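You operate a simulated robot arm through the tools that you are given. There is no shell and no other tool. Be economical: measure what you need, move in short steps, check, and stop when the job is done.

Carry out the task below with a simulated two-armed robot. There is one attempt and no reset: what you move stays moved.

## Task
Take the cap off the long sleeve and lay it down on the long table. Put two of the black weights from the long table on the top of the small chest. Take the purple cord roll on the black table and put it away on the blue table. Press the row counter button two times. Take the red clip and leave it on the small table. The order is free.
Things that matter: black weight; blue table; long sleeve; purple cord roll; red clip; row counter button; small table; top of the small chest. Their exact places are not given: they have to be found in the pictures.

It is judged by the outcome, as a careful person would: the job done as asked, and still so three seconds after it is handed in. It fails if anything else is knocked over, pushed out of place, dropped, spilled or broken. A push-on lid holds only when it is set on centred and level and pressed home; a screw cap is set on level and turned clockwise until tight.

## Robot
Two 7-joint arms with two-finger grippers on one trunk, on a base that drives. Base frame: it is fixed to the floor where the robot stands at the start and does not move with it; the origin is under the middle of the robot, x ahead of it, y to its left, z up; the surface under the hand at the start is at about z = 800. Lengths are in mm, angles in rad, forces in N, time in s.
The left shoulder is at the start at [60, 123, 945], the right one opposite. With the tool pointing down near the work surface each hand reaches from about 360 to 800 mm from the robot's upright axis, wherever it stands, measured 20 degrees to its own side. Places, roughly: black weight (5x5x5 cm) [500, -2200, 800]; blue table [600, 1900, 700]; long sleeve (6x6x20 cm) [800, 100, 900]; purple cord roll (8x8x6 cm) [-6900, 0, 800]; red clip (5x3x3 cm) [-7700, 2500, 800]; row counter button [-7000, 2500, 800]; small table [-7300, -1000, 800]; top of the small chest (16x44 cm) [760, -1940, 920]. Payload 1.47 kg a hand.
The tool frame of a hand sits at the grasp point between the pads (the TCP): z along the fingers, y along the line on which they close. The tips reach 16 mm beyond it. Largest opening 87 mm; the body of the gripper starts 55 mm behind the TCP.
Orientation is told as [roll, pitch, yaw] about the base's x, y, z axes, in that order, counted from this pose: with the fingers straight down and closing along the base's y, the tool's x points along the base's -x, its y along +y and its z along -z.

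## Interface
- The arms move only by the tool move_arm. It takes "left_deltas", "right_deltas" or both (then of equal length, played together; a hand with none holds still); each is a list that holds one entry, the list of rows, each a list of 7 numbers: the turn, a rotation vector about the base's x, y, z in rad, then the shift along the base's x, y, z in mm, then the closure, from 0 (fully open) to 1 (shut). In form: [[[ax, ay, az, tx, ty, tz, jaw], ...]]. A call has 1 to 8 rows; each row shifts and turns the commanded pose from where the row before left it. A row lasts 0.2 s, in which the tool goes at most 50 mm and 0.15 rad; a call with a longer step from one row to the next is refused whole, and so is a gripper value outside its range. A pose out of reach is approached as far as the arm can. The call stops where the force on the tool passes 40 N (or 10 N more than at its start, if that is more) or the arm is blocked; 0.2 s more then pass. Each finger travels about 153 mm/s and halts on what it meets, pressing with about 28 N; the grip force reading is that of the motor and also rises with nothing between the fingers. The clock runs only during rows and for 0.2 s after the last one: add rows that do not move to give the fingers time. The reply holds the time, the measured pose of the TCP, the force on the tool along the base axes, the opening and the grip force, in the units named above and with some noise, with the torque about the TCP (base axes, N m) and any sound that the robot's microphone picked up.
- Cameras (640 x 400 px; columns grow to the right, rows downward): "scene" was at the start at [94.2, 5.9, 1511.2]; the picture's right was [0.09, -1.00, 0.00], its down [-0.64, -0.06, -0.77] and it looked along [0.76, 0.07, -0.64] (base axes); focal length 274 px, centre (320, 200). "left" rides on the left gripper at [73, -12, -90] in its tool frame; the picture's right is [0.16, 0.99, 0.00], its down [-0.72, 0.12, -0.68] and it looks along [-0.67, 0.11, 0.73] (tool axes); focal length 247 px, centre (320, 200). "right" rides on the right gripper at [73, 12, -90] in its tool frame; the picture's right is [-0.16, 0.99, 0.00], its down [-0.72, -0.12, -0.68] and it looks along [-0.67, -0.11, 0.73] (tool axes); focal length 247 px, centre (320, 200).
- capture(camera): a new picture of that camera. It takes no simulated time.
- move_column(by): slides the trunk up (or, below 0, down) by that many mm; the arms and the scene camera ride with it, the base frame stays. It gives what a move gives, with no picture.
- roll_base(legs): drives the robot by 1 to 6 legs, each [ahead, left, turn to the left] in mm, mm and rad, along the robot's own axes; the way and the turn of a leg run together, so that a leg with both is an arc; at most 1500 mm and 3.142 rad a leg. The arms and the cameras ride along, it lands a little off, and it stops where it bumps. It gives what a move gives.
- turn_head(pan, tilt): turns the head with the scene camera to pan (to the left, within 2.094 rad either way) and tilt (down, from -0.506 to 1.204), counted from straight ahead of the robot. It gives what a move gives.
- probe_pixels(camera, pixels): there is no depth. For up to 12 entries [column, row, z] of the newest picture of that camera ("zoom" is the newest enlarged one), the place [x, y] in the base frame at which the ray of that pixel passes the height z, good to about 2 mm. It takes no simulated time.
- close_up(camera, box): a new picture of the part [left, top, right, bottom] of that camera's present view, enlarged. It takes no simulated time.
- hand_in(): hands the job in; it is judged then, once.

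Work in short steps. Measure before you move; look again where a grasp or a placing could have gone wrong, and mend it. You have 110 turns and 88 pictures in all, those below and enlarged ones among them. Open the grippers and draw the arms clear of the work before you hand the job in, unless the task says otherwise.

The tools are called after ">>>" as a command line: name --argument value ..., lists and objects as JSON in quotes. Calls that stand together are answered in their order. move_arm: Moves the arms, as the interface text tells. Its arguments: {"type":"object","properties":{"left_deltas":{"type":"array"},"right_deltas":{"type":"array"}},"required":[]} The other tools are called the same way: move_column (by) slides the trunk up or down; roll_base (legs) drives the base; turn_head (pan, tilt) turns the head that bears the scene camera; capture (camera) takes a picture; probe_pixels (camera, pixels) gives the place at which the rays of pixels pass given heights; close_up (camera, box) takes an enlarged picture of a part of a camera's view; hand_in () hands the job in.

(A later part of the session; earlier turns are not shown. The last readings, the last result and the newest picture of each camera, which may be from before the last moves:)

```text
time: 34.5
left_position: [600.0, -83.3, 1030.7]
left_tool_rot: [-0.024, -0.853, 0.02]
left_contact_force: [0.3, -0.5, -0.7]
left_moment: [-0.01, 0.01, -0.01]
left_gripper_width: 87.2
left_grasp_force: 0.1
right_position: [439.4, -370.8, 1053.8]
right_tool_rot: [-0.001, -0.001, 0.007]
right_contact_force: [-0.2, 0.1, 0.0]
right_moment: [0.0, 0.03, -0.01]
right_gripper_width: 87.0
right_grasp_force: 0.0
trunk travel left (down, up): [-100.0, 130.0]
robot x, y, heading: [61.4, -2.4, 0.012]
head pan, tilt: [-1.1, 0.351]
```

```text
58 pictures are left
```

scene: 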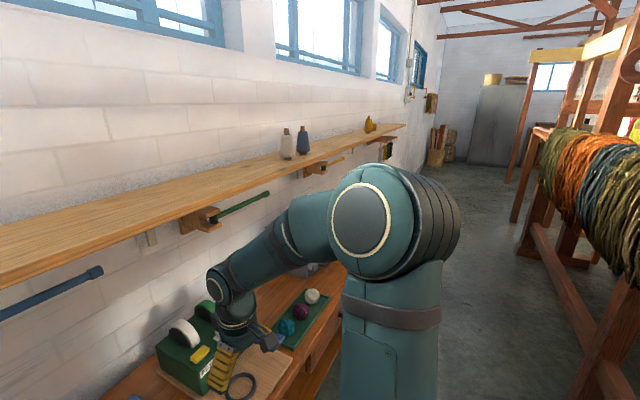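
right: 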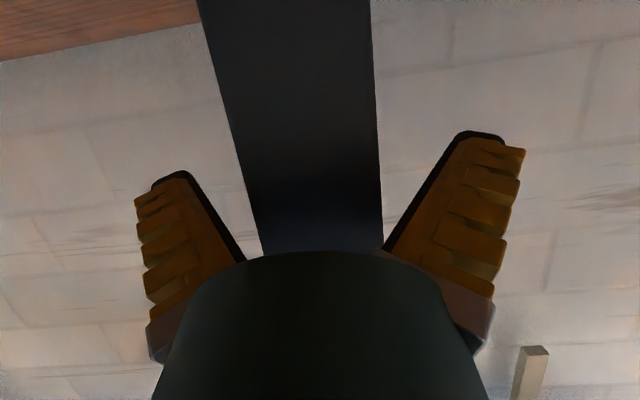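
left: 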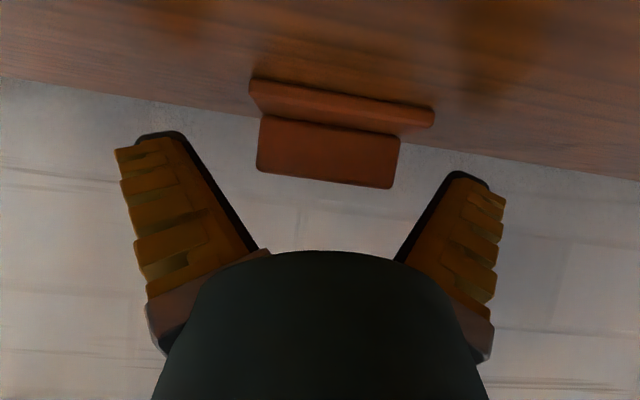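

The shelf (and probably the table) runs on far to the right, with a loom behind the aisle. I fold the arms in and look lower at the aisle.

>>> move_arm --left_deltas '[[[0, 0.1, 0, -30, 30, 10, 0], [0, 0.15, 0, -30, 35, 10, 0], [0, 0.15, 0, -30, 35, 10, 0], [0, 0.15, 0, -30, 35, 10, 0], [0, 0.15, 0, -30, 35, 10, 0], [0, 0.15, 0, -30, 35, 10, 0], [0, 0, 0, -20, 40, 0, 0], [0, 0, 0, 0, 35, 0, 0]]]' --right_deltas '[[[0, 0, 0, 0, 30, 10, 0], [0, 0, 0, 0, 30, 10, 0], [0, 0, 0, 0, 30, 10, 0], [0, 0, 0, 0, 30, 0, 0], [0, 0, 0, 0, 30, 0, 0], [0, 0, 0, 0, 0, 0, 0], [0, 0, 0, 0, 0, 0, 0], [0, 0, 0, 0, 0, 0, 0]]]'

>>> turn_head --pan -1.4 --tilt 0.6

>>> capture --camera "scene"

```text
time: 36.3
left_position: [398.7, 197.6, 1092.2]
left_tool_rot: [-0.006, -0.004, 0.013]
left_contact_force: [0.5, 0.8, 0.5]
left_moment: [0.0, -0.02, 0.01]
left_gripper_width: 87.1
left_grasp_force: 0.1
right_position: [440.7, -220.9, 1087.1]
right_tool_rot: [0.001, 0.001, 0.007]
right_contact_force: [0.1, 1.0, 0.3]
right_moment: [-0.02, 0.02, 0.0]
right_gripper_width: 87.1
right_grasp_force: 0.0
trunk travel left (down, up): [-100.0, 130.0]
robot x, y, heading: [67.0, -2.7, 0.01]
head pan, tilt: [-1.1, 0.351]
```

```text
time: 37.1
left_position: [400.0, 196.0, 1092.3]
left_tool_rot: [-0.005, -0.003, 0.015]
left_contact_force: [0.0, 0.1, 0.3]
left_moment: [-0.01, 0.0, 0.01]
left_gripper_width: 87.3
left_grasp_force: 0.1
right_position: [439.4, -220.7, 1086.1]
right_tool_rot: [0.0, 0.0, 0.005]
right_contact_force: [-1.3, -0.2, -1.0]
right_moment: [0.02, 0.01, 0.0]
right_gripper_width: 86.8
right_grasp_force: 0.0
trunk travel left (down, up): [-100.0, 130.0]
robot x, y, heading: [67.9, 0.5, 0.008]
head pan, tilt: [-1.4, 0.6]
```

```text
57 pictures are left
```

scene: 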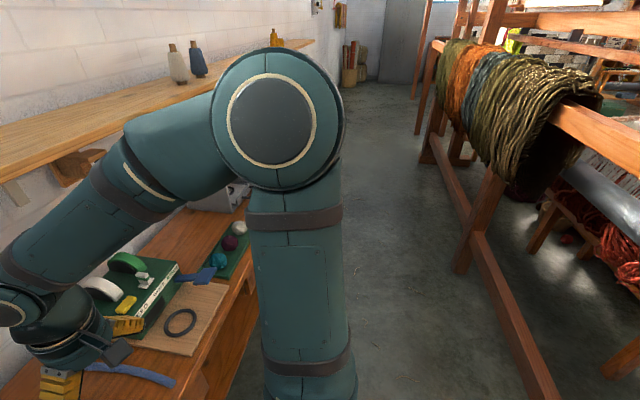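

Probe the loom's foot rail near the aisle and the floor to know the aisle's width.

>>> probe_pixels --camera "scene" --pixels '[[530, 395, 100], [460, 270, 0], [425, 165, 0], [470, 195, 900], [440, 50, 1100], [545, 115, 1000], [420, 100, 0], [240, 270, 800], [375, 110, 0]]'

```text
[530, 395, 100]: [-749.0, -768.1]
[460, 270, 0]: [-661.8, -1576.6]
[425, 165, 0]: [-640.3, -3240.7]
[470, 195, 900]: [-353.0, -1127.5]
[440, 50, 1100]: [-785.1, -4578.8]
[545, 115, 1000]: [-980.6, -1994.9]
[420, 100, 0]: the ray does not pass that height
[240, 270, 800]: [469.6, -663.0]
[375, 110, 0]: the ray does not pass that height
```

The loom stands at x ≤ -640, leaving a wide aisle. Back off 100 mm and strafe right about 2 m.

>>> roll_base --legs '[[-100, 0, 0], [0, -1000, 0], [0, -1000, 0]]'

>>> turn_head --pan -0.15 --tilt 0.7

>>> capture --camera "scene"

```text
time: 55.5
left_position: [306.8, -1785.2, 1091.9]
left_tool_rot: [-0.006, -0.004, 0.016]
left_contact_force: [-0.1, 0.3, 0.4]
left_moment: [0.01, 0.03, 0.03]
left_gripper_width: 87.1
left_grasp_force: 0.1
right_position: [347.3, -2202.9, 1085.8]
right_tool_rot: [0.0, 0.0, 0.007]
right_contact_force: [-0.1, 0.4, 0.5]
right_moment: [0.0, -0.02, -0.03]
right_gripper_width: 87.3
right_grasp_force: 0.1
trunk travel left (down, up): [-100.0, 130.0]
robot x, y, heading: [-32.5, -1982.0, 0.006]
head pan, tilt: [-1.4, 0.6]
```

```text
time: 56.9
left_position: [305.6, -1785.1, 1091.4]
left_tool_rot: [-0.006, -0.003, 0.017]
left_contact_force: [1.0, -0.8, -1.2]
left_moment: [-0.01, 0.01, -0.02]
left_gripper_width: 87.2
left_grasp_force: 0.0
right_position: [347.3, -2201.8, 1085.7]
right_tool_rot: [0.0, 0.0, 0.008]
right_contact_force: [-0.3, 0.7, -0.9]
right_moment: [-0.01, -0.01, 0.0]
right_gripper_width: 87.0
right_grasp_force: 0.1
trunk travel left (down, up): [-100.0, 130.0]
robot x, y, heading: [-27.9, -1983.1, 0.006]
head pan, tilt: [-0.15, 0.7]
```

```text
56 pictures are left
```

scene: 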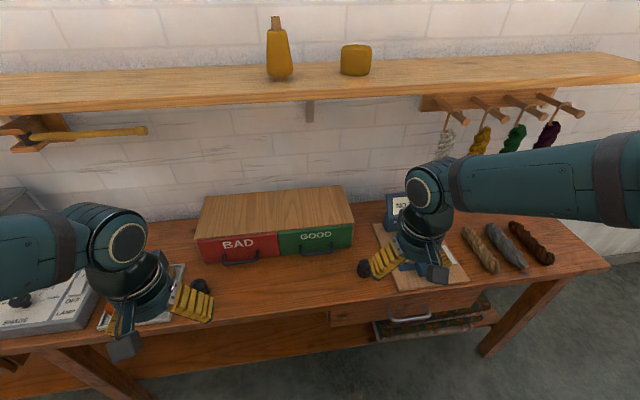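

The long table continues here, with the chest at (275,225). Black objects at (200,285) and (365,268). I'll enlarge, after moving both hands back a bit.

>>> move_arm --left_deltas '[[[0, 0, 0, 0, 30, 30, 0], [0, 0, 0, 0, 30, 30, 0], [0, 0, 0, 0, 30, 30, 0], [0, 0, 0, 0, 30, 20, 0]]]' --right_deltas '[[[0, 0, 0, 10, -35, 30, 0], [0, 0, 0, 10, -35, 30, 0], [0, 0, 0, 10, -35, 30, 0], [0, 0, 0, 0, -35, 20, 0]]]'

>>> capture --camera "scene"

>>> close_up --camera "scene" --box '[80, 180, 400, 380]'

```text
time: 57.9
left_position: [305.3, -1664.5, 1200.8]
left_tool_rot: [-0.008, -0.005, 0.017]
left_contact_force: [-0.2, -0.3, -0.7]
left_moment: [0.02, -0.01, -0.04]
left_gripper_width: 87.1
left_grasp_force: 0.0
right_position: [377.8, -2344.2, 1196.4]
right_tool_rot: [0.001, 0.001, 0.008]
right_contact_force: [-0.5, 0.1, 0.9]
right_moment: [0.03, 0.01, 0.0]
right_gripper_width: 87.1
right_grasp_force: 0.0
trunk travel left (down, up): [-100.0, 130.0]
robot x, y, heading: [-28.8, -1979.6, 0.008]
head pan, tilt: [-0.15, 0.7]
```

```text
55 pictures are left
```

scene: 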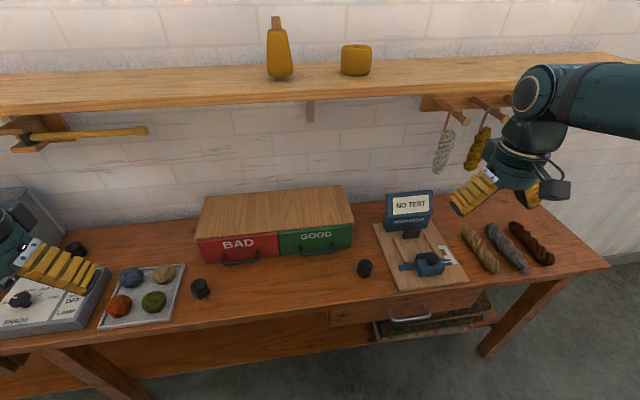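

```text
2.00 times, centred on (240, 280) of scene
```

zoom: 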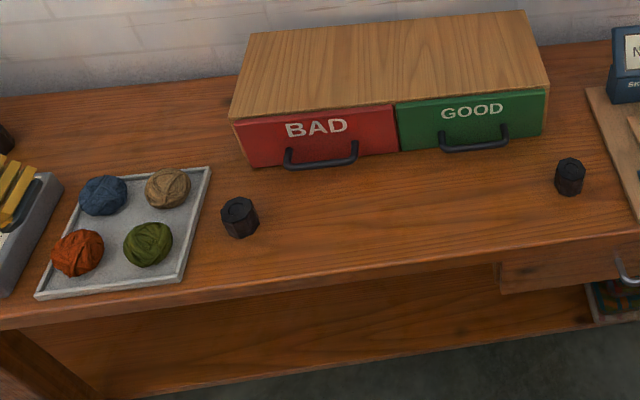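

Two weights: (200,288) and (365,268). Probe them and the chest's top.

>>> probe_pixels --camera "zoom" --pixels '[[238, 204, 845], [242, 235, 800], [569, 164, 845], [570, 193, 800], [235, 122, 920], [548, 88, 920], [525, 12, 920], [254, 30, 920], [223, 215, 820], [258, 218, 820], [556, 175, 820], [585, 175, 820]]'

```text
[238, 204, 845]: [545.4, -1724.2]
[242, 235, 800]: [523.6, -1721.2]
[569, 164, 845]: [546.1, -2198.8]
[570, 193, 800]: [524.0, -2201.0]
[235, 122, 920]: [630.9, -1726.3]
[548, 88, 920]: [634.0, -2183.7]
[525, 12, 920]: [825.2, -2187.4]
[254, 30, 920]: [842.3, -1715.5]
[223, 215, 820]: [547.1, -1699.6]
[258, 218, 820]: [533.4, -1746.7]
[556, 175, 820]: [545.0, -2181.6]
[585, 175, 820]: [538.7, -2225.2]
```

Weights at about (546,-1723) and (546,-2202), ~46 mm wide. Bring the hands above each.

>>> move_arm --left_deltas '[[[0, 0, 0, 34.3, -8.4, -31.6, 0], [0, 0, 0, 34.3, -8.4, -31.6, 0], [0, 0, 0, 34.3, -8.4, -31.6, 0], [0, 0, 0, 34.3, -8.4, -31.6, 0], [0, 0, 0, 34.3, -8.4, -31.6, 0], [0, 0, 0, 34.3, -8.4, -31.6, 0], [0, 0, 0, 34.3, -8.4, -31.6, 0.2], [0, 0, 0, 0, 0, 0, 0.2]]]' --right_deltas '[[[0, 0, 0, 24, 20.3, -31, 0], [0, 0, 0, 24, 20.3, -31, 0], [0, 0, 0, 24, 20.3, -31, 0], [0, 0, 0, 24, 20.3, -31, 0], [0, 0, 0, 24, 20.3, -31, 0], [0, 0, 0, 24, 20.3, -31, 0], [0, 0, 0, 24, 20.3, -31, 0.2], [0, 0, 0, 0, 0, 0, 0.2]]]'

>>> capture --camera "left"

>>> capture --camera "right"

```text
time: 59.7
left_position: [546.6, -1723.5, 981.1]
left_tool_rot: [-0.007, -0.006, 0.015]
left_contact_force: [-0.1, 0.1, 0.7]
left_moment: [-0.02, 0.01, 0.01]
left_gripper_width: 73.1
left_grasp_force: 2.1
right_position: [542.9, -2200.6, 981.9]
right_tool_rot: [0.001, -0.002, 0.007]
right_contact_force: [-0.4, 0.7, -0.3]
right_moment: [-0.03, -0.02, 0.0]
right_gripper_width: 72.9
right_grasp_force: 2.7
trunk travel left (down, up): [-100.0, 130.0]
robot x, y, heading: [-29.7, -1984.6, 0.009]
head pan, tilt: [-0.15, 0.7]
```

```text
53 pictures are left
```

left: 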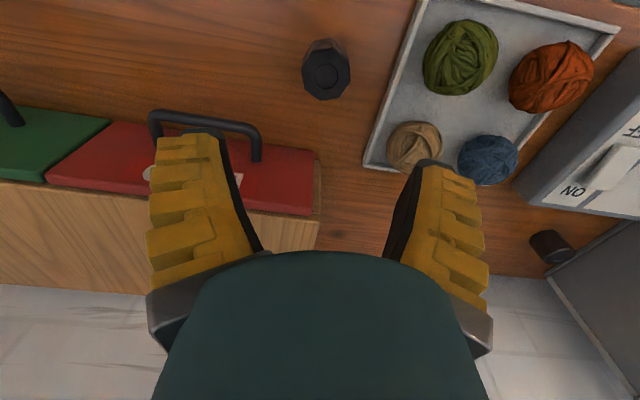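

```text
52 pictures are left
```

right: 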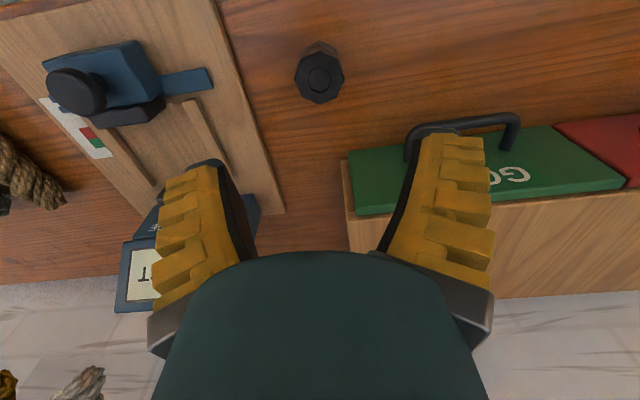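

>>> probe_pixels --camera "left" --pixels '[[327, 76, 850], [302, 76, 850], [351, 76, 850], [327, 98, 850], [395, 60, 812], [370, 160, 812]]'

>>> probe_pixels --camera "right" --pixels '[[319, 80, 850], [295, 80, 850], [344, 80, 850], [319, 102, 850], [240, 60, 815]]'

```text
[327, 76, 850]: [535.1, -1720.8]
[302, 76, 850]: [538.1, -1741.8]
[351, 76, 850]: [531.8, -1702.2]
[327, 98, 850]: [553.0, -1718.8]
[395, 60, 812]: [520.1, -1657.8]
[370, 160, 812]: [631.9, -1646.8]
```

```text
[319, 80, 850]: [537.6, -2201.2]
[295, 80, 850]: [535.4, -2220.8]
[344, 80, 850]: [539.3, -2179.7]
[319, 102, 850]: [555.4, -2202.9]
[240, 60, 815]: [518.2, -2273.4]
```

A ≈ (537,-1721), B ≈ (538,-2201), with room on both sides. Descend both to z≈831 and close.

>>> move_arm --left_deltas '[[[0, 0, 0, -9, 2.5, -40, 0.1], [0, 0, 0, 0, 0, -40, 0.1], [0, 0, 0, 0, 0, -40, 0.1], [0, 0, 0, 0, 0, -28, 0.1], [0, 0, 0, 0, 0, 0, 0.1], [0, 0, 0, 0, 0, 0, 0.5], [0, 0, 0, 0, 0, 0, 0.8], [0, 0, 0, 0, 0, 0, 0.8]]]' --right_deltas '[[[0, 0, 0, -4, -0.5, -40, 0.1], [0, 0, 0, 0, 0, -40, 0.1], [0, 0, 0, 0, 0, -40, 0.1], [0, 0, 0, 0, 0, -29, 0.1], [0, 0, 0, 0, 0, 0, 0.1], [0, 0, 0, 0, 0, 0, 0.5], [0, 0, 0, 0, 0, 0, 0.8], [0, 0, 0, 0, 0, 0, 0.8]]]'

```text
time: 61.5
left_position: [536.5, -1721.6, 832.5]
left_tool_rot: [-0.005, -0.006, 0.014]
left_contact_force: [2.8, -2.0, 4.5]
left_moment: [-0.04, -0.25, 0.0]
left_gripper_width: 34.4
left_grasp_force: 28.0
right_position: [538.5, -2200.4, 830.0]
right_tool_rot: [0.0, -0.001, 0.007]
right_contact_force: [0.8, -0.3, -0.3]
right_moment: [-0.06, 0.0, -0.05]
right_gripper_width: 36.4
right_grasp_force: 27.8
trunk travel left (down, up): [-100.0, 130.0]
robot x, y, heading: [-28.9, -1988.1, 0.008]
head pan, tilt: [-0.15, 0.7]
```

Both gripped. Lift, carry over the chest top at (695,-1810) and (695,-2100), stopping 25 mm above.

>>> move_arm --left_deltas '[[[0, 0, 0, 0, 0, 20, 0.8], [0, 0, 0, 0, 0, 45, 0.8], [0, 0, 0, 0, 0, 45, 0.8], [0, 0, 0, 0, 0, 45, 0.8], [0, 0, 0, 30, -20, 5, 0.8], [0, 0, 0, 42, -22, 0, 0.8], [0, 0, 0, 42, -22, 0, 0.8], [0, 0, 0, 42, -22, 0, 0.8]]]' --right_deltas '[[[0, 0, 0, 0, 0, 20, 0.8], [0, 0, 0, 0, 0, 45, 0.8], [0, 0, 0, 0, 0, 45, 0.8], [0, 0, 0, 0, 0, 45, 0.8], [0, 0, 0, 30, 20, 5, 0.8], [0, 0, 0, 42, 25, 0, 0.8], [0, 0, 0, 42, 25, 0, 0.8], [0, 0, 0, 42, 25, 0, 0.8]]]'

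>>> capture --camera "scene"

```text
time: 63.3
left_position: [694.7, -1807.2, 988.6]
left_tool_rot: [-0.007, 0.002, 0.015]
left_contact_force: [0.4, -0.3, -4.1]
left_moment: [0.0, 0.09, -0.01]
left_gripper_width: 32.1
left_grasp_force: 28.3
right_position: [698.6, -2104.2, 987.9]
right_tool_rot: [-0.001, 0.005, 0.007]
right_contact_force: [1.1, -0.3, -2.9]
right_moment: [0.03, 0.05, 0.02]
right_gripper_width: 33.2
right_grasp_force: 27.7
trunk travel left (down, up): [-100.0, 130.0]
robot x, y, heading: [-32.6, -1984.5, 0.008]
head pan, tilt: [-0.15, 0.7]
```

```text
51 pictures are left
```

scene: 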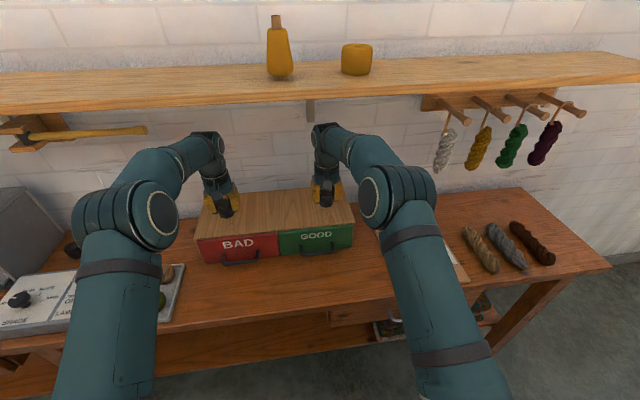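

Both are held above the chest. Lower gently until contact.

>>> move_arm --left_deltas '[[[0, 0, 0, 0, 0, -20, 0.8], [0, 0, 0, 0, 0, -10, 0.8], [0, 0, 0, 0, 0, -3, 0.8], [0, 0, 0, 0, 0, -2, 0.8]]]' --right_deltas '[[[0, 0, 0, 0, 0, -20, 0.8], [0, 0, 0, 0, 0, -10, 0.8], [0, 0, 0, 0, 0, -3, 0.8], [0, 0, 0, 0, 0, -2, 0.8]]]'

>>> capture --camera "left"

>>> capture --camera "right"

```text
time: 64.3
left_position: [694.2, -1806.8, 956.5]
left_tool_rot: [-0.008, -0.004, 0.017]
left_contact_force: [-0.7, 0.0, -3.9]
left_moment: [0.01, -0.03, -0.01]
left_gripper_width: 32.6
left_grasp_force: 27.8
right_position: [697.0, -2105.8, 955.0]
right_tool_rot: [0.001, 0.002, 0.007]
right_contact_force: [-0.5, 0.1, -3.4]
right_moment: [-0.02, -0.01, -0.02]
right_gripper_width: 33.3
right_grasp_force: 28.1
trunk travel left (down, up): [-100.0, 130.0]
robot x, y, heading: [-29.9, -1983.1, 0.008]
head pan, tilt: [-0.15, 0.7]
```

```text
50 pictures are left
```

left: 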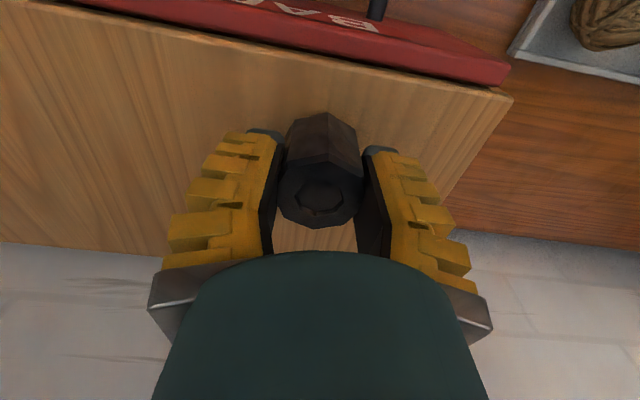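

```text
49 pictures are left
```

right: 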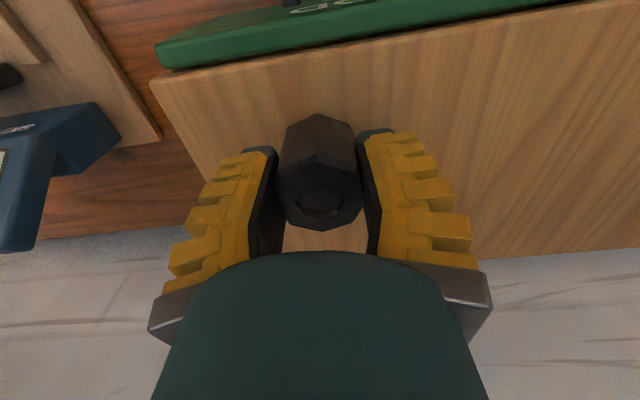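

No contact yet; continue in 2 mm steps.

>>> move_arm --left_deltas '[[[0, 0, 0, 0, 0, -2, 0.8], [0, 0, 0, 0, 0, -2, 0.8], [0, 0, 0, 0, 0, -1.5, 0.8]]]' --right_deltas '[[[0, 0, 0, 0, 0, -2, 0.8], [0, 0, 0, 0, 0, -2, 0.8], [0, 0, 0, 0, 0, -1.5, 0.8]]]'

```text
time: 65.1
left_position: [693.6, -1808.1, 952.5]
left_tool_rot: [-0.007, -0.005, 0.014]
left_contact_force: [0.3, 0.3, -4.2]
left_moment: [-0.02, 0.02, 0.0]
left_gripper_width: 32.5
left_grasp_force: 27.5
right_position: [697.7, -2105.5, 950.2]
right_tool_rot: [0.002, 0.001, 0.007]
right_contact_force: [-0.1, 0.2, -4.5]
right_moment: [0.03, 0.0, -0.02]
right_gripper_width: 33.0
right_grasp_force: 28.4
trunk travel left (down, up): [-100.0, 130.0]
robot x, y, heading: [-31.3, -1981.8, 0.009]
head pan, tilt: [-0.15, 0.7]
```

Still hanging. Go on down.

>>> move_arm --left_deltas '[[[0, 0, 0, 0, 0, -2, 0.8], [0, 0, 0, 0, 0, -2, 0.8], [0, 0, 0, 0, 0, -1, 0.8], [0, 0, 0, 0, 0, 0, 0.8]]]' --right_deltas '[[[0, 0, 0, 0, 0, -2, 0.8], [0, 0, 0, 0, 0, -2, 0.8], [0, 0, 0, 0, 0, -1, 0.8], [0, 0, 0, 0, 0, 0, 0.8]]]'

```text
time: 66.1
left_position: [694.0, -1806.2, 946.2]
left_tool_rot: [-0.006, -0.004, 0.018]
left_contact_force: [-0.5, 0.7, -2.7]
left_moment: [0.03, 0.02, 0.01]
left_gripper_width: 32.5
left_grasp_force: 27.8
right_position: [698.5, -2106.0, 944.0]
right_tool_rot: [0.0, 0.001, 0.006]
right_contact_force: [0.1, -0.1, -4.0]
right_moment: [-0.03, -0.03, 0.01]
right_gripper_width: 32.9
right_grasp_force: 27.4
trunk travel left (down, up): [-100.0, 130.0]
robot x, y, heading: [-29.1, -1983.2, 0.007]
head pan, tilt: [-0.15, 0.7]
```

Left is starting to unload; continue in 1–1.5 mm steps.

>>> move_arm --left_deltas '[[[0, 0, 0, 0, 0, -1, 0.8], [0, 0, 0, 0, 0, -1, 0.8], [0, 0, 0, 0, 0, 0, 0.8]]]' --right_deltas '[[[0, 0, 0, 0, 0, -1.5, 0.8], [0, 0, 0, 0, 0, -1, 0.8], [0, 0, 0, 0, 0, 0, 0.8]]]'

```text
time: 66.9
left_position: [694.0, -1806.0, 944.5]
left_tool_rot: [-0.007, -0.003, 0.016]
left_contact_force: [0.8, 0.8, -3.7]
left_moment: [0.0, 0.0, -0.01]
left_gripper_width: 32.2
left_grasp_force: 27.9
right_position: [697.8, -2106.4, 941.7]
right_tool_rot: [0.001, 0.001, 0.008]
right_contact_force: [0.1, 0.0, -3.3]
right_moment: [0.01, -0.06, 0.01]
right_gripper_width: 32.8
right_grasp_force: 28.4
trunk travel left (down, up): [-100.0, 130.0]
robot x, y, heading: [-28.4, -1982.0, 0.009]
head pan, tilt: [-0.15, 0.7]
```

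Still not touching (−3.7 N is just the weight). Step down on, watching the force.

>>> move_arm --left_deltas '[[[0, 0, 0, 0, 0, -2, 0.8], [0, 0, 0, 0, 0, -2, 0.8], [0, 0, 0, 0, 0, -1, 0.8], [0, 0, 0, 0, 0, -1, 0.8]]]' --right_deltas '[[[0, 0, 0, 0, 0, -1, 0.8], [0, 0, 0, 0, 0, -1, 0.8], [0, 0, 0, 0, 0, -1, 0.8], [0, 0, 0, 0, 0, -1, 0.8]]]'

>>> close_up --camera "scene" --box '[180, 120, 380, 245]'

```text
time: 67.9
left_position: [693.2, -1806.9, 942.8]
left_tool_rot: [-0.008, -0.012, 0.016]
left_contact_force: [5.7, -0.5, 16.7]
left_moment: [0.01, 0.23, 0.0]
left_gripper_width: 32.8
left_grasp_force: 27.9
right_position: [700.1, -2105.9, 941.2]
right_tool_rot: [0.001, -0.006, 0.005]
right_contact_force: [6.9, 0.9, 14.8]
right_moment: [0.02, 0.15, -0.08]
right_gripper_width: 32.7
right_grasp_force: 27.9
trunk travel left (down, up): [-100.0, 130.0]
robot x, y, heading: [-24.8, -1977.6, 0.007]
head pan, tilt: [-0.15, 0.7]
```

```text
3.20 times, centred on (280, 182) of scene
```

zoom: 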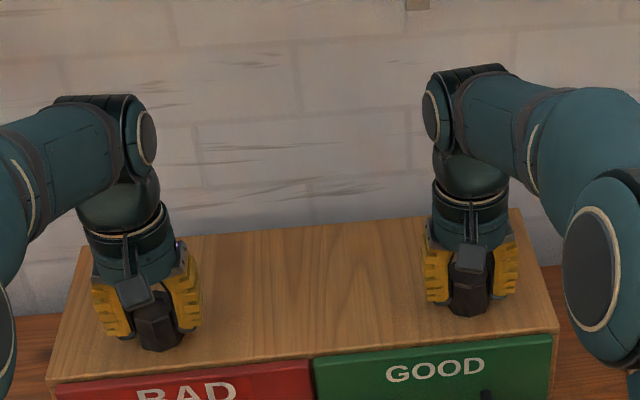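

Both are in contact now. Relieve 1 mm, open, then rise straight up.

>>> move_arm --left_deltas '[[[0, 0, 0, 0, 0, 1.5, 0.8], [0, 0, 0, 0, 0, 0, 0.5], [0, 0, 0, 0, 0, 0, 0.2], [0, 0, 0, 0, 0, 0, 0], [0, 0, 0, 0, 0, 20, 0], [0, 0, 0, 0, 0, 30, 0], [0, 0, 0, -30, 0, 30, 0], [0, 0, 0, -40, 0, 0, 0]]]' --right_deltas '[[[0, 0, 0, 0, 0, 1.5, 0.8], [0, 0, 0, 0, 0, 0, 0.5], [0, 0, 0, 0, 0, 0, 0.2], [0, 0, 0, 0, 0, 0, 0], [0, 0, 0, 0, 0, 20, 0], [0, 0, 0, 0, 0, 30, 0], [0, 0, 0, -30, 0, 30, 0], [0, 0, 0, -40, 0, 0, 0]]]'

>>> capture --camera "scene"

```text
time: 69.7
left_position: [622.1, -1809.5, 1020.7]
left_tool_rot: [-0.009, -0.004, 0.016]
left_contact_force: [-0.3, 0.4, -0.2]
left_moment: [0.02, 0.01, 0.03]
left_gripper_width: 86.9
left_grasp_force: 0.0
right_position: [624.5, -2108.4, 1019.8]
right_tool_rot: [0.001, 0.001, 0.007]
right_contact_force: [-0.3, -0.1, 0.4]
right_moment: [0.01, -0.01, 0.0]
right_gripper_width: 87.0
right_grasp_force: 0.0
trunk travel left (down, up): [-100.0, 130.0]
robot x, y, heading: [-30.3, -1983.0, 0.007]
head pan, tilt: [-0.15, 0.7]
```

```text
47 pictures are left
```

scene: 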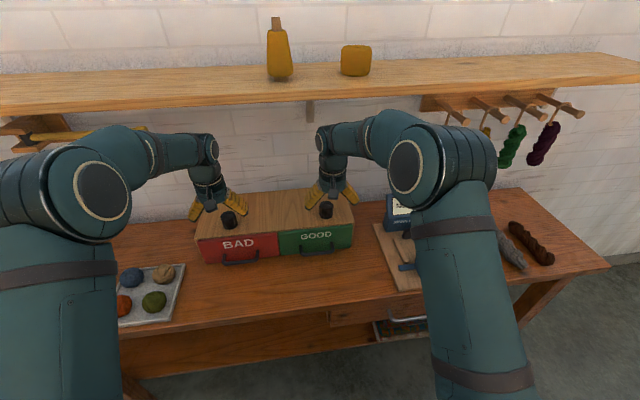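

Both weights rest on the chest. Fold the arms and drive back along the known aisle to y≈0, then look behind.

>>> move_arm --left_deltas '[[[0, 0, 0, -48, 0, 10, 0], [0, 0, 0, -48, 0, 10, 0], [0, 0, 0, -48, 0, 10, 0], [0, 0, 0, -48, 0, 10, 0], [0, 0, 0, -48, 0, 10, 0], [0, 0, 0, -40, 0, 10, 0]]]' --right_deltas '[[[0, 0, 0, -48, -5, 10, 0], [0, 0, 0, -48, -5, 10, 0], [0, 0, 0, -48, -5, 10, 0], [0, 0, 0, -48, -5, 10, 0], [0, 0, 0, -48, 0, 10, 0], [0, 0, 0, -40, 0, 10, 0]]]'

>>> roll_base --legs '[[0, 1000, 0], [0, 1000, 0]]'

>>> turn_head --pan 2.09 --tilt 0.3

>>> capture --camera "scene"

```text
time: 71.1
left_position: [340.2, -1805.2, 1081.2]
left_tool_rot: [-0.006, -0.007, 0.017]
left_contact_force: [-1.3, 1.1, 0.2]
left_moment: [0.01, -0.07, -0.01]
left_gripper_width: 87.3
left_grasp_force: 0.1
right_position: [345.7, -2127.1, 1082.7]
right_tool_rot: [0.0, 0.001, 0.007]
right_contact_force: [-0.9, -0.4, 0.6]
right_moment: [-0.02, -0.04, 0.0]
right_gripper_width: 87.2
right_grasp_force: 0.0
trunk travel left (down, up): [-100.0, 130.0]
robot x, y, heading: [-31.8, -1981.8, 0.007]
head pan, tilt: [-0.15, 0.7]
```

```text
time: 88.8
left_position: [262.3, 208.9, 1080.0]
left_tool_rot: [-0.006, -0.004, 0.07]
left_contact_force: [0.9, 0.6, 0.6]
left_moment: [0.0, -0.04, 0.02]
left_gripper_width: 87.0
left_grasp_force: 0.0
right_position: [283.7, -111.5, 1080.4]
right_tool_rot: [0.0, 0.001, 0.059]
right_contact_force: [0.3, -0.5, 0.7]
right_moment: [-0.02, 0.0, 0.0]
right_gripper_width: 87.0
right_grasp_force: 0.1
trunk travel left (down, up): [-100.0, 130.0]
robot x, y, heading: [-104.1, 12.0, 0.059]
head pan, tilt: [-0.15, 0.7]
```

```text
time: 90.9
left_position: [260.9, 209.1, 1080.2]
left_tool_rot: [-0.007, -0.003, 0.07]
left_contact_force: [0.9, -0.3, -0.4]
left_moment: [-0.04, 0.0, 0.01]
left_gripper_width: 87.3
left_grasp_force: 0.1
right_position: [284.0, -111.1, 1082.3]
right_tool_rot: [0.001, 0.001, 0.06]
right_contact_force: [0.3, -0.6, -0.8]
right_moment: [0.0, 0.01, -0.01]
right_gripper_width: 87.1
right_grasp_force: 0.1
trunk travel left (down, up): [-100.0, 130.0]
robot x, y, heading: [-97.7, 15.1, 0.061]
head pan, tilt: [2.089, 0.3]
```

```text
46 pictures are left
```

scene: 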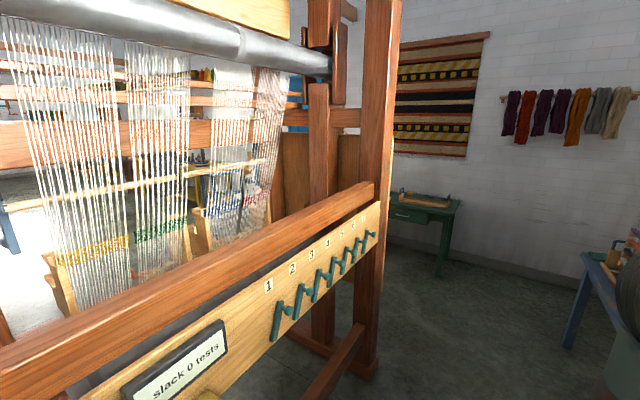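

The loom's end post is at (370,370); a green table and the blue table are beyond. Probe the floor points to plan a route.

>>> probe_pixels --camera "scene" --pixels '[[365, 375, 0], [320, 395, 0], [438, 272, 0], [570, 347, 0], [388, 240, 0], [588, 258, 700], [455, 205, 800], [400, 215, 800], [610, 390, 0], [505, 250, 0]]'

```text
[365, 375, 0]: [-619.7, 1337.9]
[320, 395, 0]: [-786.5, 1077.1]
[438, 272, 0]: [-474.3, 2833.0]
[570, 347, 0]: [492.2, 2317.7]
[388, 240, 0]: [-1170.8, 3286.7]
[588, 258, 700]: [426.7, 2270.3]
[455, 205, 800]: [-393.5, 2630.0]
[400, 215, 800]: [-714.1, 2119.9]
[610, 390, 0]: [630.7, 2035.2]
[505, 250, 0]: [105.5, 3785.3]
```

The passage between the loom end (y≈1340) and the green table (y≥2600) is wide. Strafe left to y≈1950, then turn about to face -x and look.

>>> roll_base --legs '[[30, 0, -0.06], [0, 1450, 0], [0, 480, 0], [0, 0, 1.5], [0, 0, 1.6]]'

>>> turn_head --pan 0 --tilt 0.3

>>> capture --camera "scene"

```text
time: 116.0
left_position: [-442.7, 1779.1, 1080.8]
left_tool_rot: [-0.004, -0.003, 3.083]
left_contact_force: [-0.4, 0.1, -0.2]
left_moment: [0.03, -0.02, 0.03]
left_gripper_width: 87.0
left_grasp_force: 0.1
right_position: [-425.8, 2099.5, 1081.8]
right_tool_rot: [0.0, 0.0, 3.071]
right_contact_force: [0.5, 0.0, -1.3]
right_moment: [0.0, -0.02, -0.03]
right_gripper_width: 87.0
right_grasp_force: 0.1
trunk travel left (down, up): [-100.0, 130.0]
robot x, y, heading: [-59.9, 1925.9, 3.073]
head pan, tilt: [2.089, 0.3]
```

```text
time: 118.0
left_position: [-443.4, 1778.4, 1080.2]
left_tool_rot: [-0.01, -0.005, 3.083]
left_contact_force: [-0.3, 0.7, -0.1]
left_moment: [0.01, 0.0, -0.03]
left_gripper_width: 87.0
left_grasp_force: 0.0
right_position: [-424.7, 2100.1, 1081.7]
right_tool_rot: [0.001, -0.001, 3.071]
right_contact_force: [0.4, 0.5, 0.2]
right_moment: [-0.03, 0.0, 0.0]
right_gripper_width: 86.9
right_grasp_force: 0.1
trunk travel left (down, up): [-100.0, 130.0]
robot x, y, heading: [-55.7, 1929.6, 3.067]
head pan, tilt: [0.0, 0.3]
```

```text
45 pictures are left
```

scene: 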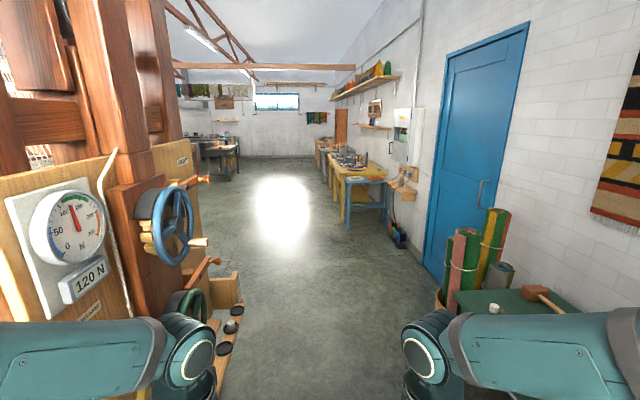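

A clear corridor runs ahead. Probe the limits: loom attachments on the left, green table/rolls on the right, far tables.

>>> probe_pixels --camera "scene" --pixels '[[243, 310, 0], [225, 380, 0], [240, 275, 100], [205, 180, 1100], [440, 290, 0], [470, 300, 800], [350, 228, 0], [385, 225, 0], [240, 172, 0], [205, 182, 0], [330, 165, 800], [322, 160, 0]]'

```text
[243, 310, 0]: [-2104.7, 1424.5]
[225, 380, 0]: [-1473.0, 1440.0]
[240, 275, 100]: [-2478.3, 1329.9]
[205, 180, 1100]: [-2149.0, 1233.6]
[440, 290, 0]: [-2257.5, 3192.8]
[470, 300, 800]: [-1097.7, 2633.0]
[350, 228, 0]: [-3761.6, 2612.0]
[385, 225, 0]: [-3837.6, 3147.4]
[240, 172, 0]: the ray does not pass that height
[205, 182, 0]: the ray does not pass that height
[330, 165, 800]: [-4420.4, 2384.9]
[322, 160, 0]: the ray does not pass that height
```

Drive along y≈1950 about 2.9 m, then check the pose.

>>> roll_base --legs '[[100, 0, 0.07], [1400, 0, 0], [1300, 0, 0]]'

>>> capture --camera "scene"

```text
time: 131.7
left_position: [-3208.7, 1805.5, 1079.7]
left_tool_rot: [-0.006, -0.004, 3.123]
left_contact_force: [-0.8, 0.8, 0.9]
left_moment: [0.01, -0.01, 0.02]
left_gripper_width: 87.0
left_grasp_force: 0.0
right_position: [-3204.2, 2127.5, 1081.7]
right_tool_rot: [-0.001, 0.0, 3.116]
right_contact_force: [0.7, -0.1, -0.2]
right_moment: [0.0, -0.05, 0.02]
right_gripper_width: 87.0
right_grasp_force: 0.2
trunk travel left (down, up): [-100.0, 130.0]
robot x, y, heading: [-2829.7, 1969.8, 3.117]
head pan, tilt: [0.0, 0.3]
```

```text
44 pictures are left
```

scene: 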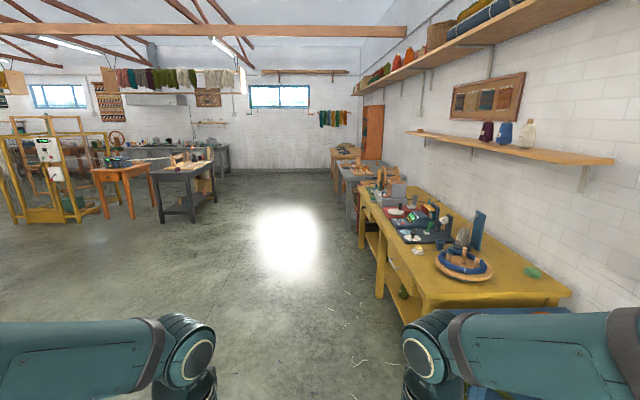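

The black table is at (185,180), a small table left of it, and the bench row on the right. I enlarge both regions.

>>> close_up --camera "scene" --box '[0, 100, 240, 250]'

>>> close_up --camera "scene" --box '[310, 125, 470, 225]'

>>> probe_pixels --camera "scene" --pixels '[[162, 222, 0], [215, 198, 0], [152, 172, 800], [212, 165, 800], [105, 218, 0], [150, 200, 0], [360, 182, 800], [425, 300, 800], [338, 170, 800], [352, 160, 800]]'

```text
2.67 times, centred on (120, 175) of scene
```

zoom: 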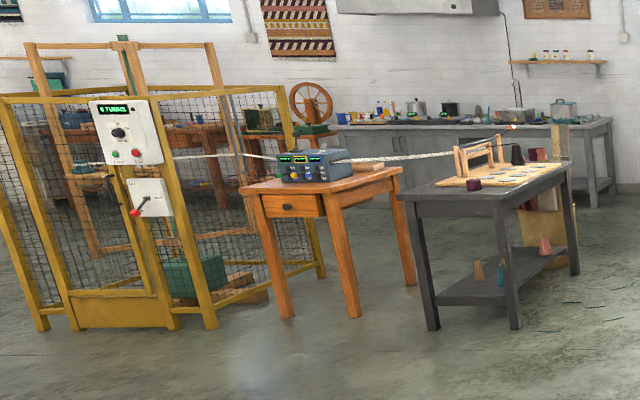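

```text
4.00 times, centred on (390, 175) of scene
```

zoom: 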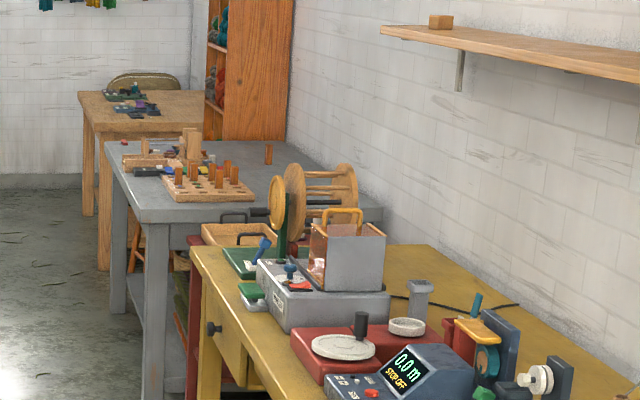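

```text
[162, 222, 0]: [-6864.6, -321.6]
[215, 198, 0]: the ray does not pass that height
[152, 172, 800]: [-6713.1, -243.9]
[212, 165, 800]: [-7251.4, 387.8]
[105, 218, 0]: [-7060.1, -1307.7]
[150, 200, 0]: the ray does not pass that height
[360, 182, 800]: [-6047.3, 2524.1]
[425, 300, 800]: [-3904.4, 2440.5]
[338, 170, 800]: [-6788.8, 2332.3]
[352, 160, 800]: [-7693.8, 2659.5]
```

Purple roll is on the black table's near edge; the gray bench with counter and clip is at x≈-7000…-7700. I drive there (y≈1750) and turn to face +y.

>>> roll_base --legs '[[1400, 110, 0.02], [1400, 110, 0], [1300, 100, 0], [0, 0, -1.57]]'

>>> turn_head --pan 0.2 --tilt 0.6

>>> capture --camera "scene"

```text
time: 155.4
left_position: [-7105.0, 2085.8, 1080.7]
left_tool_rot: [-0.007, -0.005, 1.535]
left_contact_force: [-0.9, 0.1, -0.6]
left_moment: [0.01, 0.02, 0.0]
left_gripper_width: 86.8
left_grasp_force: 0.0
right_position: [-6784.0, 2074.6, 1080.5]
right_tool_rot: [0.0, 0.001, 1.526]
right_contact_force: [0.0, 0.2, 0.9]
right_moment: [-0.01, 0.0, -0.01]
right_gripper_width: 86.9
right_grasp_force: 0.0
trunk travel left (down, up): [-100.0, 130.0]
robot x, y, heading: [-6948.0, 1702.7, 1.526]
head pan, tilt: [0.0, 0.3]
```

```text
time: 156.2
left_position: [-7104.1, 2085.1, 1080.6]
left_tool_rot: [-0.008, -0.004, 1.536]
left_contact_force: [0.2, -0.3, 0.1]
left_moment: [0.0, 0.01, -0.02]
left_gripper_width: 87.2
left_grasp_force: 0.0
right_position: [-6784.5, 2075.3, 1080.6]
right_tool_rot: [-0.001, 0.001, 1.526]
right_contact_force: [-0.9, 0.6, 0.6]
right_moment: [0.02, 0.03, 0.01]
right_gripper_width: 86.9
right_grasp_force: 0.0
trunk travel left (down, up): [-100.0, 130.0]
robot x, y, heading: [-6943.5, 1709.1, 1.528]
head pan, tilt: [0.201, 0.6]
```

```text
41 pictures are left
```

scene: 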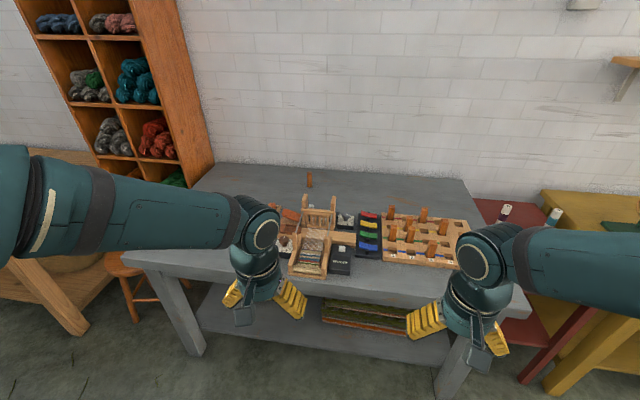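

Zoom on the bench objects; the black box at (342,260) may be the row counter.

>>> close_up --camera "scene" --box '[260, 165, 500, 315]'

>>> probe_pixels --camera "scene" --pixels '[[342, 260, 830], [368, 235, 810], [368, 213, 820], [126, 250, 800], [525, 300, 800], [60, 160, 800], [20, 265, 800], [280, 285, 800]]'

```text
2.67 times, centred on (380, 240) of scene
```

zoom: 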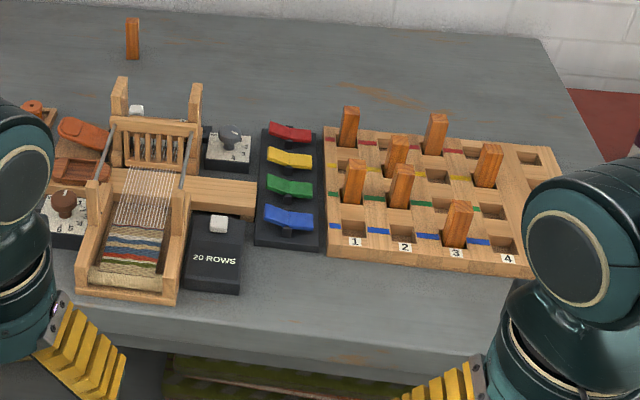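

```text
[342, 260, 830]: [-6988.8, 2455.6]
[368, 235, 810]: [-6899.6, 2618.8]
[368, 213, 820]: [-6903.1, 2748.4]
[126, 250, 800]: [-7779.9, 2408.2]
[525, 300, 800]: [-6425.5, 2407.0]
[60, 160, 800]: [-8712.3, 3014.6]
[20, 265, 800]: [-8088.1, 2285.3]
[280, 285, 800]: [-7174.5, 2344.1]
```

The row counter is the black "20 ROWS" box with a white button at zoom (218,224). Drive forward 220 mm to get within reach, and look at the button closer.

>>> roll_base --legs '[[210, 0, 0.04]]'

>>> turn_head --pan 0.1 --tilt 0.8

>>> capture --camera "scene"

```text
time: 157.8
left_position: [-7114.1, 2290.2, 1079.2]
left_tool_rot: [-0.007, -0.004, 1.577]
left_contact_force: [0.0, 0.9, 0.4]
left_moment: [-0.01, -0.02, 0.0]
left_gripper_width: 87.3
left_grasp_force: 0.1
right_position: [-6794.4, 2291.4, 1081.2]
right_tool_rot: [0.0, 0.004, 1.567]
right_contact_force: [-0.3, 0.0, -0.4]
right_moment: [-0.05, 0.01, 0.03]
right_gripper_width: 86.8
right_grasp_force: 0.0
trunk travel left (down, up): [-100.0, 130.0]
robot x, y, heading: [-6942.8, 1914.6, 1.568]
head pan, tilt: [0.201, 0.6]
```

```text
time: 158.6
left_position: [-7113.5, 2289.4, 1081.4]
left_tool_rot: [-0.007, -0.002, 1.576]
left_contact_force: [0.5, 0.4, -0.1]
left_moment: [-0.03, 0.0, -0.01]
left_gripper_width: 87.1
left_grasp_force: 0.0
right_position: [-6793.2, 2291.2, 1081.9]
right_tool_rot: [0.001, 0.0, 1.568]
right_contact_force: [1.0, 0.4, -0.1]
right_moment: [-0.02, 0.01, -0.01]
right_gripper_width: 86.8
right_grasp_force: 0.1
trunk travel left (down, up): [-100.0, 130.0]
robot x, y, heading: [-6939.5, 1916.6, 1.56]
head pan, tilt: [0.099, 0.799]
```

```text
39 pictures are left
```

scene: 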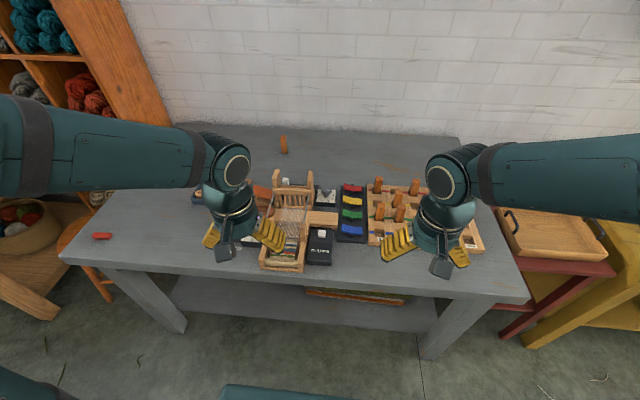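

Red clip at (103,236); button at about (322,231). Zoom on the button and probe it, and the clip.

>>> close_up --camera "scene" --box '[280, 190, 360, 280]'

>>> probe_pixels --camera "scene" --pixels '[[322, 231, 840], [322, 231, 830], [103, 236, 815], [94, 236, 815], [112, 236, 815], [332, 265, 800], [307, 264, 800]]'

```text
4.44 times, centred on (320, 235) of scene
```

zoom: 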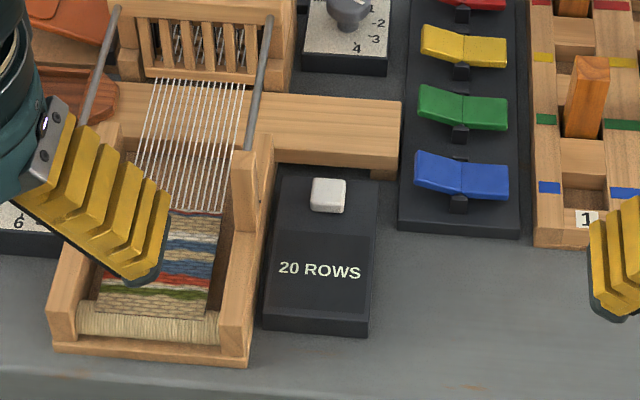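

```text
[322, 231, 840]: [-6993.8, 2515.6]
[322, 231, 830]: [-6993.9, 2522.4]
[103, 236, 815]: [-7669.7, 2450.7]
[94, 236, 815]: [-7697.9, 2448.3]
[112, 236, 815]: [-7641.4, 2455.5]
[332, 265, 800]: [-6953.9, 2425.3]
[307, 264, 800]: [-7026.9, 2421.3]
```

Bring the closed right hand above the button for a close look.

>>> move_arm --right_deltas '[[[0, 0, 0, -28, 26, -14, 0.3], [0, 0, 0, -28, 26, -14, 0.6], [0, 0, 0, -28, 26, -14, 1], [0, 0, 0, -28, 26, -14, 1], [0, 0, 0, -28, 26, -14, 1], [0, 0, 0, -28, 26, -14, 1], [0, 0, 0, -28, 26, -14, 1], [0, 0, 0, 0, 0, 0, 1]]]'

>>> capture --camera "right"

```text
time: 160.4
left_position: [-7112.4, 2287.1, 1080.5]
left_tool_rot: [-0.006, -0.002, 1.576]
left_contact_force: [0.5, -1.0, 0.3]
left_moment: [-0.03, 0.04, 0.02]
left_gripper_width: 87.1
left_grasp_force: 0.0
right_position: [-6989.2, 2473.1, 984.9]
right_tool_rot: [0.001, 0.0, 1.567]
right_contact_force: [0.1, -0.1, -0.2]
right_moment: [0.02, 0.06, 0.01]
right_gripper_width: 0.0
right_grasp_force: 27.9
trunk travel left (down, up): [-100.0, 130.0]
robot x, y, heading: [-6939.8, 1915.4, 1.559]
head pan, tilt: [0.099, 0.799]
```

```text
37 pictures are left
```

right: 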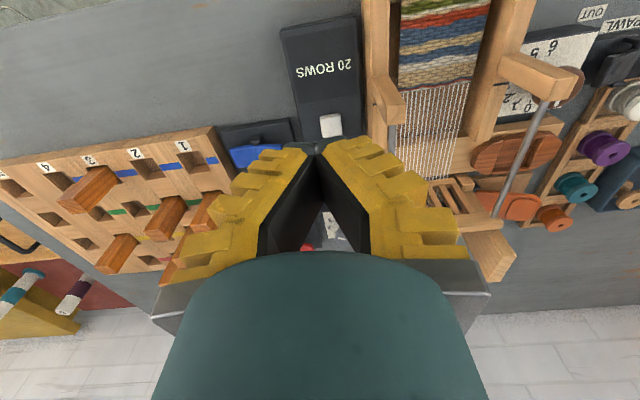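

Triangulate the button height from both views.

>>> probe_pixels --camera "right" --pixels '[[331, 124, 820], [331, 124, 830], [331, 124, 840], [331, 124, 850], [280, 25, 830], [303, 143, 830], [358, 15, 830]]'

>>> probe_pixels --camera "zoom" --pixels '[[328, 190, 820], [328, 190, 830], [328, 190, 840], [328, 190, 850], [340, 165, 830], [328, 175, 840], [320, 312, 830]]'

```text
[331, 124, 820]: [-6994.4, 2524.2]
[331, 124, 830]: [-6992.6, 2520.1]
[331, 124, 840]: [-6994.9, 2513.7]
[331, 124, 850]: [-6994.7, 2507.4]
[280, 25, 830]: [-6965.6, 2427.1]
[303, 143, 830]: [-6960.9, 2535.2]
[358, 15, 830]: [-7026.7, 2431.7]
```

```text
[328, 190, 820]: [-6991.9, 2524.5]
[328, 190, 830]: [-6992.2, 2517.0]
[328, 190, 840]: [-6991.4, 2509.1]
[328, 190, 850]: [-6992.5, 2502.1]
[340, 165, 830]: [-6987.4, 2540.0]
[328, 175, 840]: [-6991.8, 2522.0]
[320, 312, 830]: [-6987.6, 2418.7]
```

Button ≈ (-6993,2518), top z≈825. Descend above it, then press gently in 2 mm steps and listen.

>>> move_arm --right_deltas '[[[0, 0, 0, -4, 43, -15, 1], [0, 0, 0, 0, 0, -45, 1], [0, 0, 0, 0, 0, -45, 1], [0, 0, 0, 0, 0, -23, 1], [0, 0, 0, 0, 0, -4, 1], [0, 0, 0, 0, 0, -4, 1], [0, 0, 0, 0, 0, 0, 1]]]'

>>> close_up --camera "scene" --box '[270, 180, 370, 280]'

```text
time: 162.0
left_position: [-7113.4, 2290.1, 1080.7]
left_tool_rot: [-0.007, -0.004, 1.575]
left_contact_force: [-0.8, -0.5, -0.6]
left_moment: [-0.03, -0.03, 0.0]
left_gripper_width: 87.0
left_grasp_force: 0.1
right_position: [-6993.2, 2514.2, 848.1]
right_tool_rot: [0.0, 0.0, 1.565]
right_contact_force: [0.1, 0.0, -0.7]
right_moment: [0.05, -0.02, 0.0]
right_gripper_width: 0.0
right_grasp_force: 27.5
trunk travel left (down, up): [-100.0, 130.0]
robot x, y, heading: [-6941.8, 1917.8, 1.564]
head pan, tilt: [0.099, 0.799]
```

```text
4.00 times, centred on (320, 230) of scene
```

zoom: 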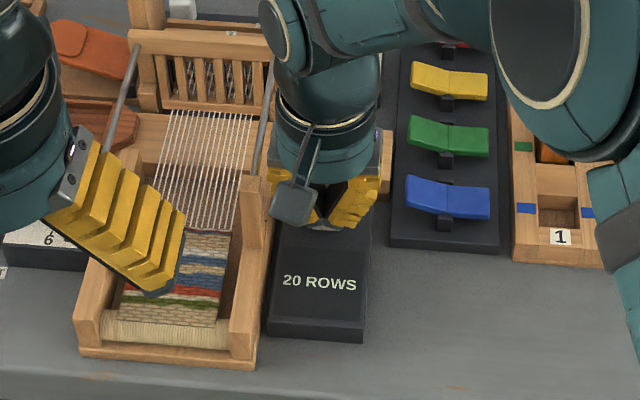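

Above the button, no contact yet at z 848. Press down in small steps.

>>> move_arm --right_deltas '[[[0, 0, 0, 0, 0, -2, 1], [0, 0, 0, 0, 0, -2, 1], [0, 0, 0, 0, 0, -2, 1], [0, 0, 0, 0, 0, -2, 1]]]'

```text
time: 163.0
left_position: [-7113.7, 2289.6, 1080.9]
left_tool_rot: [-0.006, -0.004, 1.577]
left_contact_force: [-1.4, -0.4, 1.1]
left_moment: [-0.01, 0.01, 0.02]
left_gripper_width: 86.9
left_grasp_force: 0.1
right_position: [-6994.2, 2514.9, 840.0]
right_tool_rot: [-0.001, 0.0, 1.567]
right_contact_force: [-0.9, 0.5, -0.6]
right_moment: [0.06, -0.01, 0.0]
right_gripper_width: 0.0
right_grasp_force: 27.6
trunk travel left (down, up): [-100.0, 130.0]
robot x, y, heading: [-6942.2, 1915.4, 1.562]
head pan, tilt: [0.099, 0.799]
```

>>> move_arm --right_deltas '[[[0, 0, 0, 0, 0, -2, 1], [0, 0, 0, 0, 0, -2, 1], [0, 0, 0, 0, 0, -1, 1], [0, 0, 0, 0, 0, 0, 1]]]'

```text
time: 164.0
left_position: [-7114.2, 2289.2, 1081.5]
left_tool_rot: [-0.007, -0.003, 1.576]
left_contact_force: [0.0, 0.3, 0.1]
left_moment: [0.02, 0.0, -0.01]
left_gripper_width: 87.1
left_grasp_force: 0.0
right_position: [-6992.6, 2516.4, 834.5]
right_tool_rot: [0.0, 0.001, 1.569]
right_contact_force: [0.3, 0.9, -0.1]
right_moment: [-0.01, 0.01, -0.03]
right_gripper_width: 0.0
right_grasp_force: 27.9
trunk travel left (down, up): [-100.0, 130.0]
robot x, y, heading: [-6942.8, 1914.9, 1.562]
head pan, tilt: [0.099, 0.799]
```

Tip at z≈818 and still no force; continue 1–2 mm at a time.

>>> move_arm --right_deltas '[[[0, 0, 0, 0, 0, -2, 1], [0, 0, 0, 0, 0, -1, 1], [0, 0, 0, 0, 0, -1, 1], [0, 0, 0, 0, 0, 0, 1]]]'

```text
time: 165.0
left_position: [-7115.0, 2288.1, 1081.2]
left_tool_rot: [-0.007, -0.004, 1.576]
left_contact_force: [0.1, 0.6, 0.7]
left_moment: [-0.01, 0.01, 0.0]
left_gripper_width: 87.0
left_grasp_force: 0.0
right_position: [-6992.9, 2515.7, 830.3]
right_tool_rot: [0.001, -0.001, 1.567]
right_contact_force: [-0.6, -0.2, -0.3]
right_moment: [0.01, -0.02, 0.0]
right_gripper_width: 0.1
right_grasp_force: 28.3
trunk travel left (down, up): [-100.0, 130.0]
robot x, y, heading: [-6944.4, 1913.7, 1.565]
head pan, tilt: [0.099, 0.799]
```

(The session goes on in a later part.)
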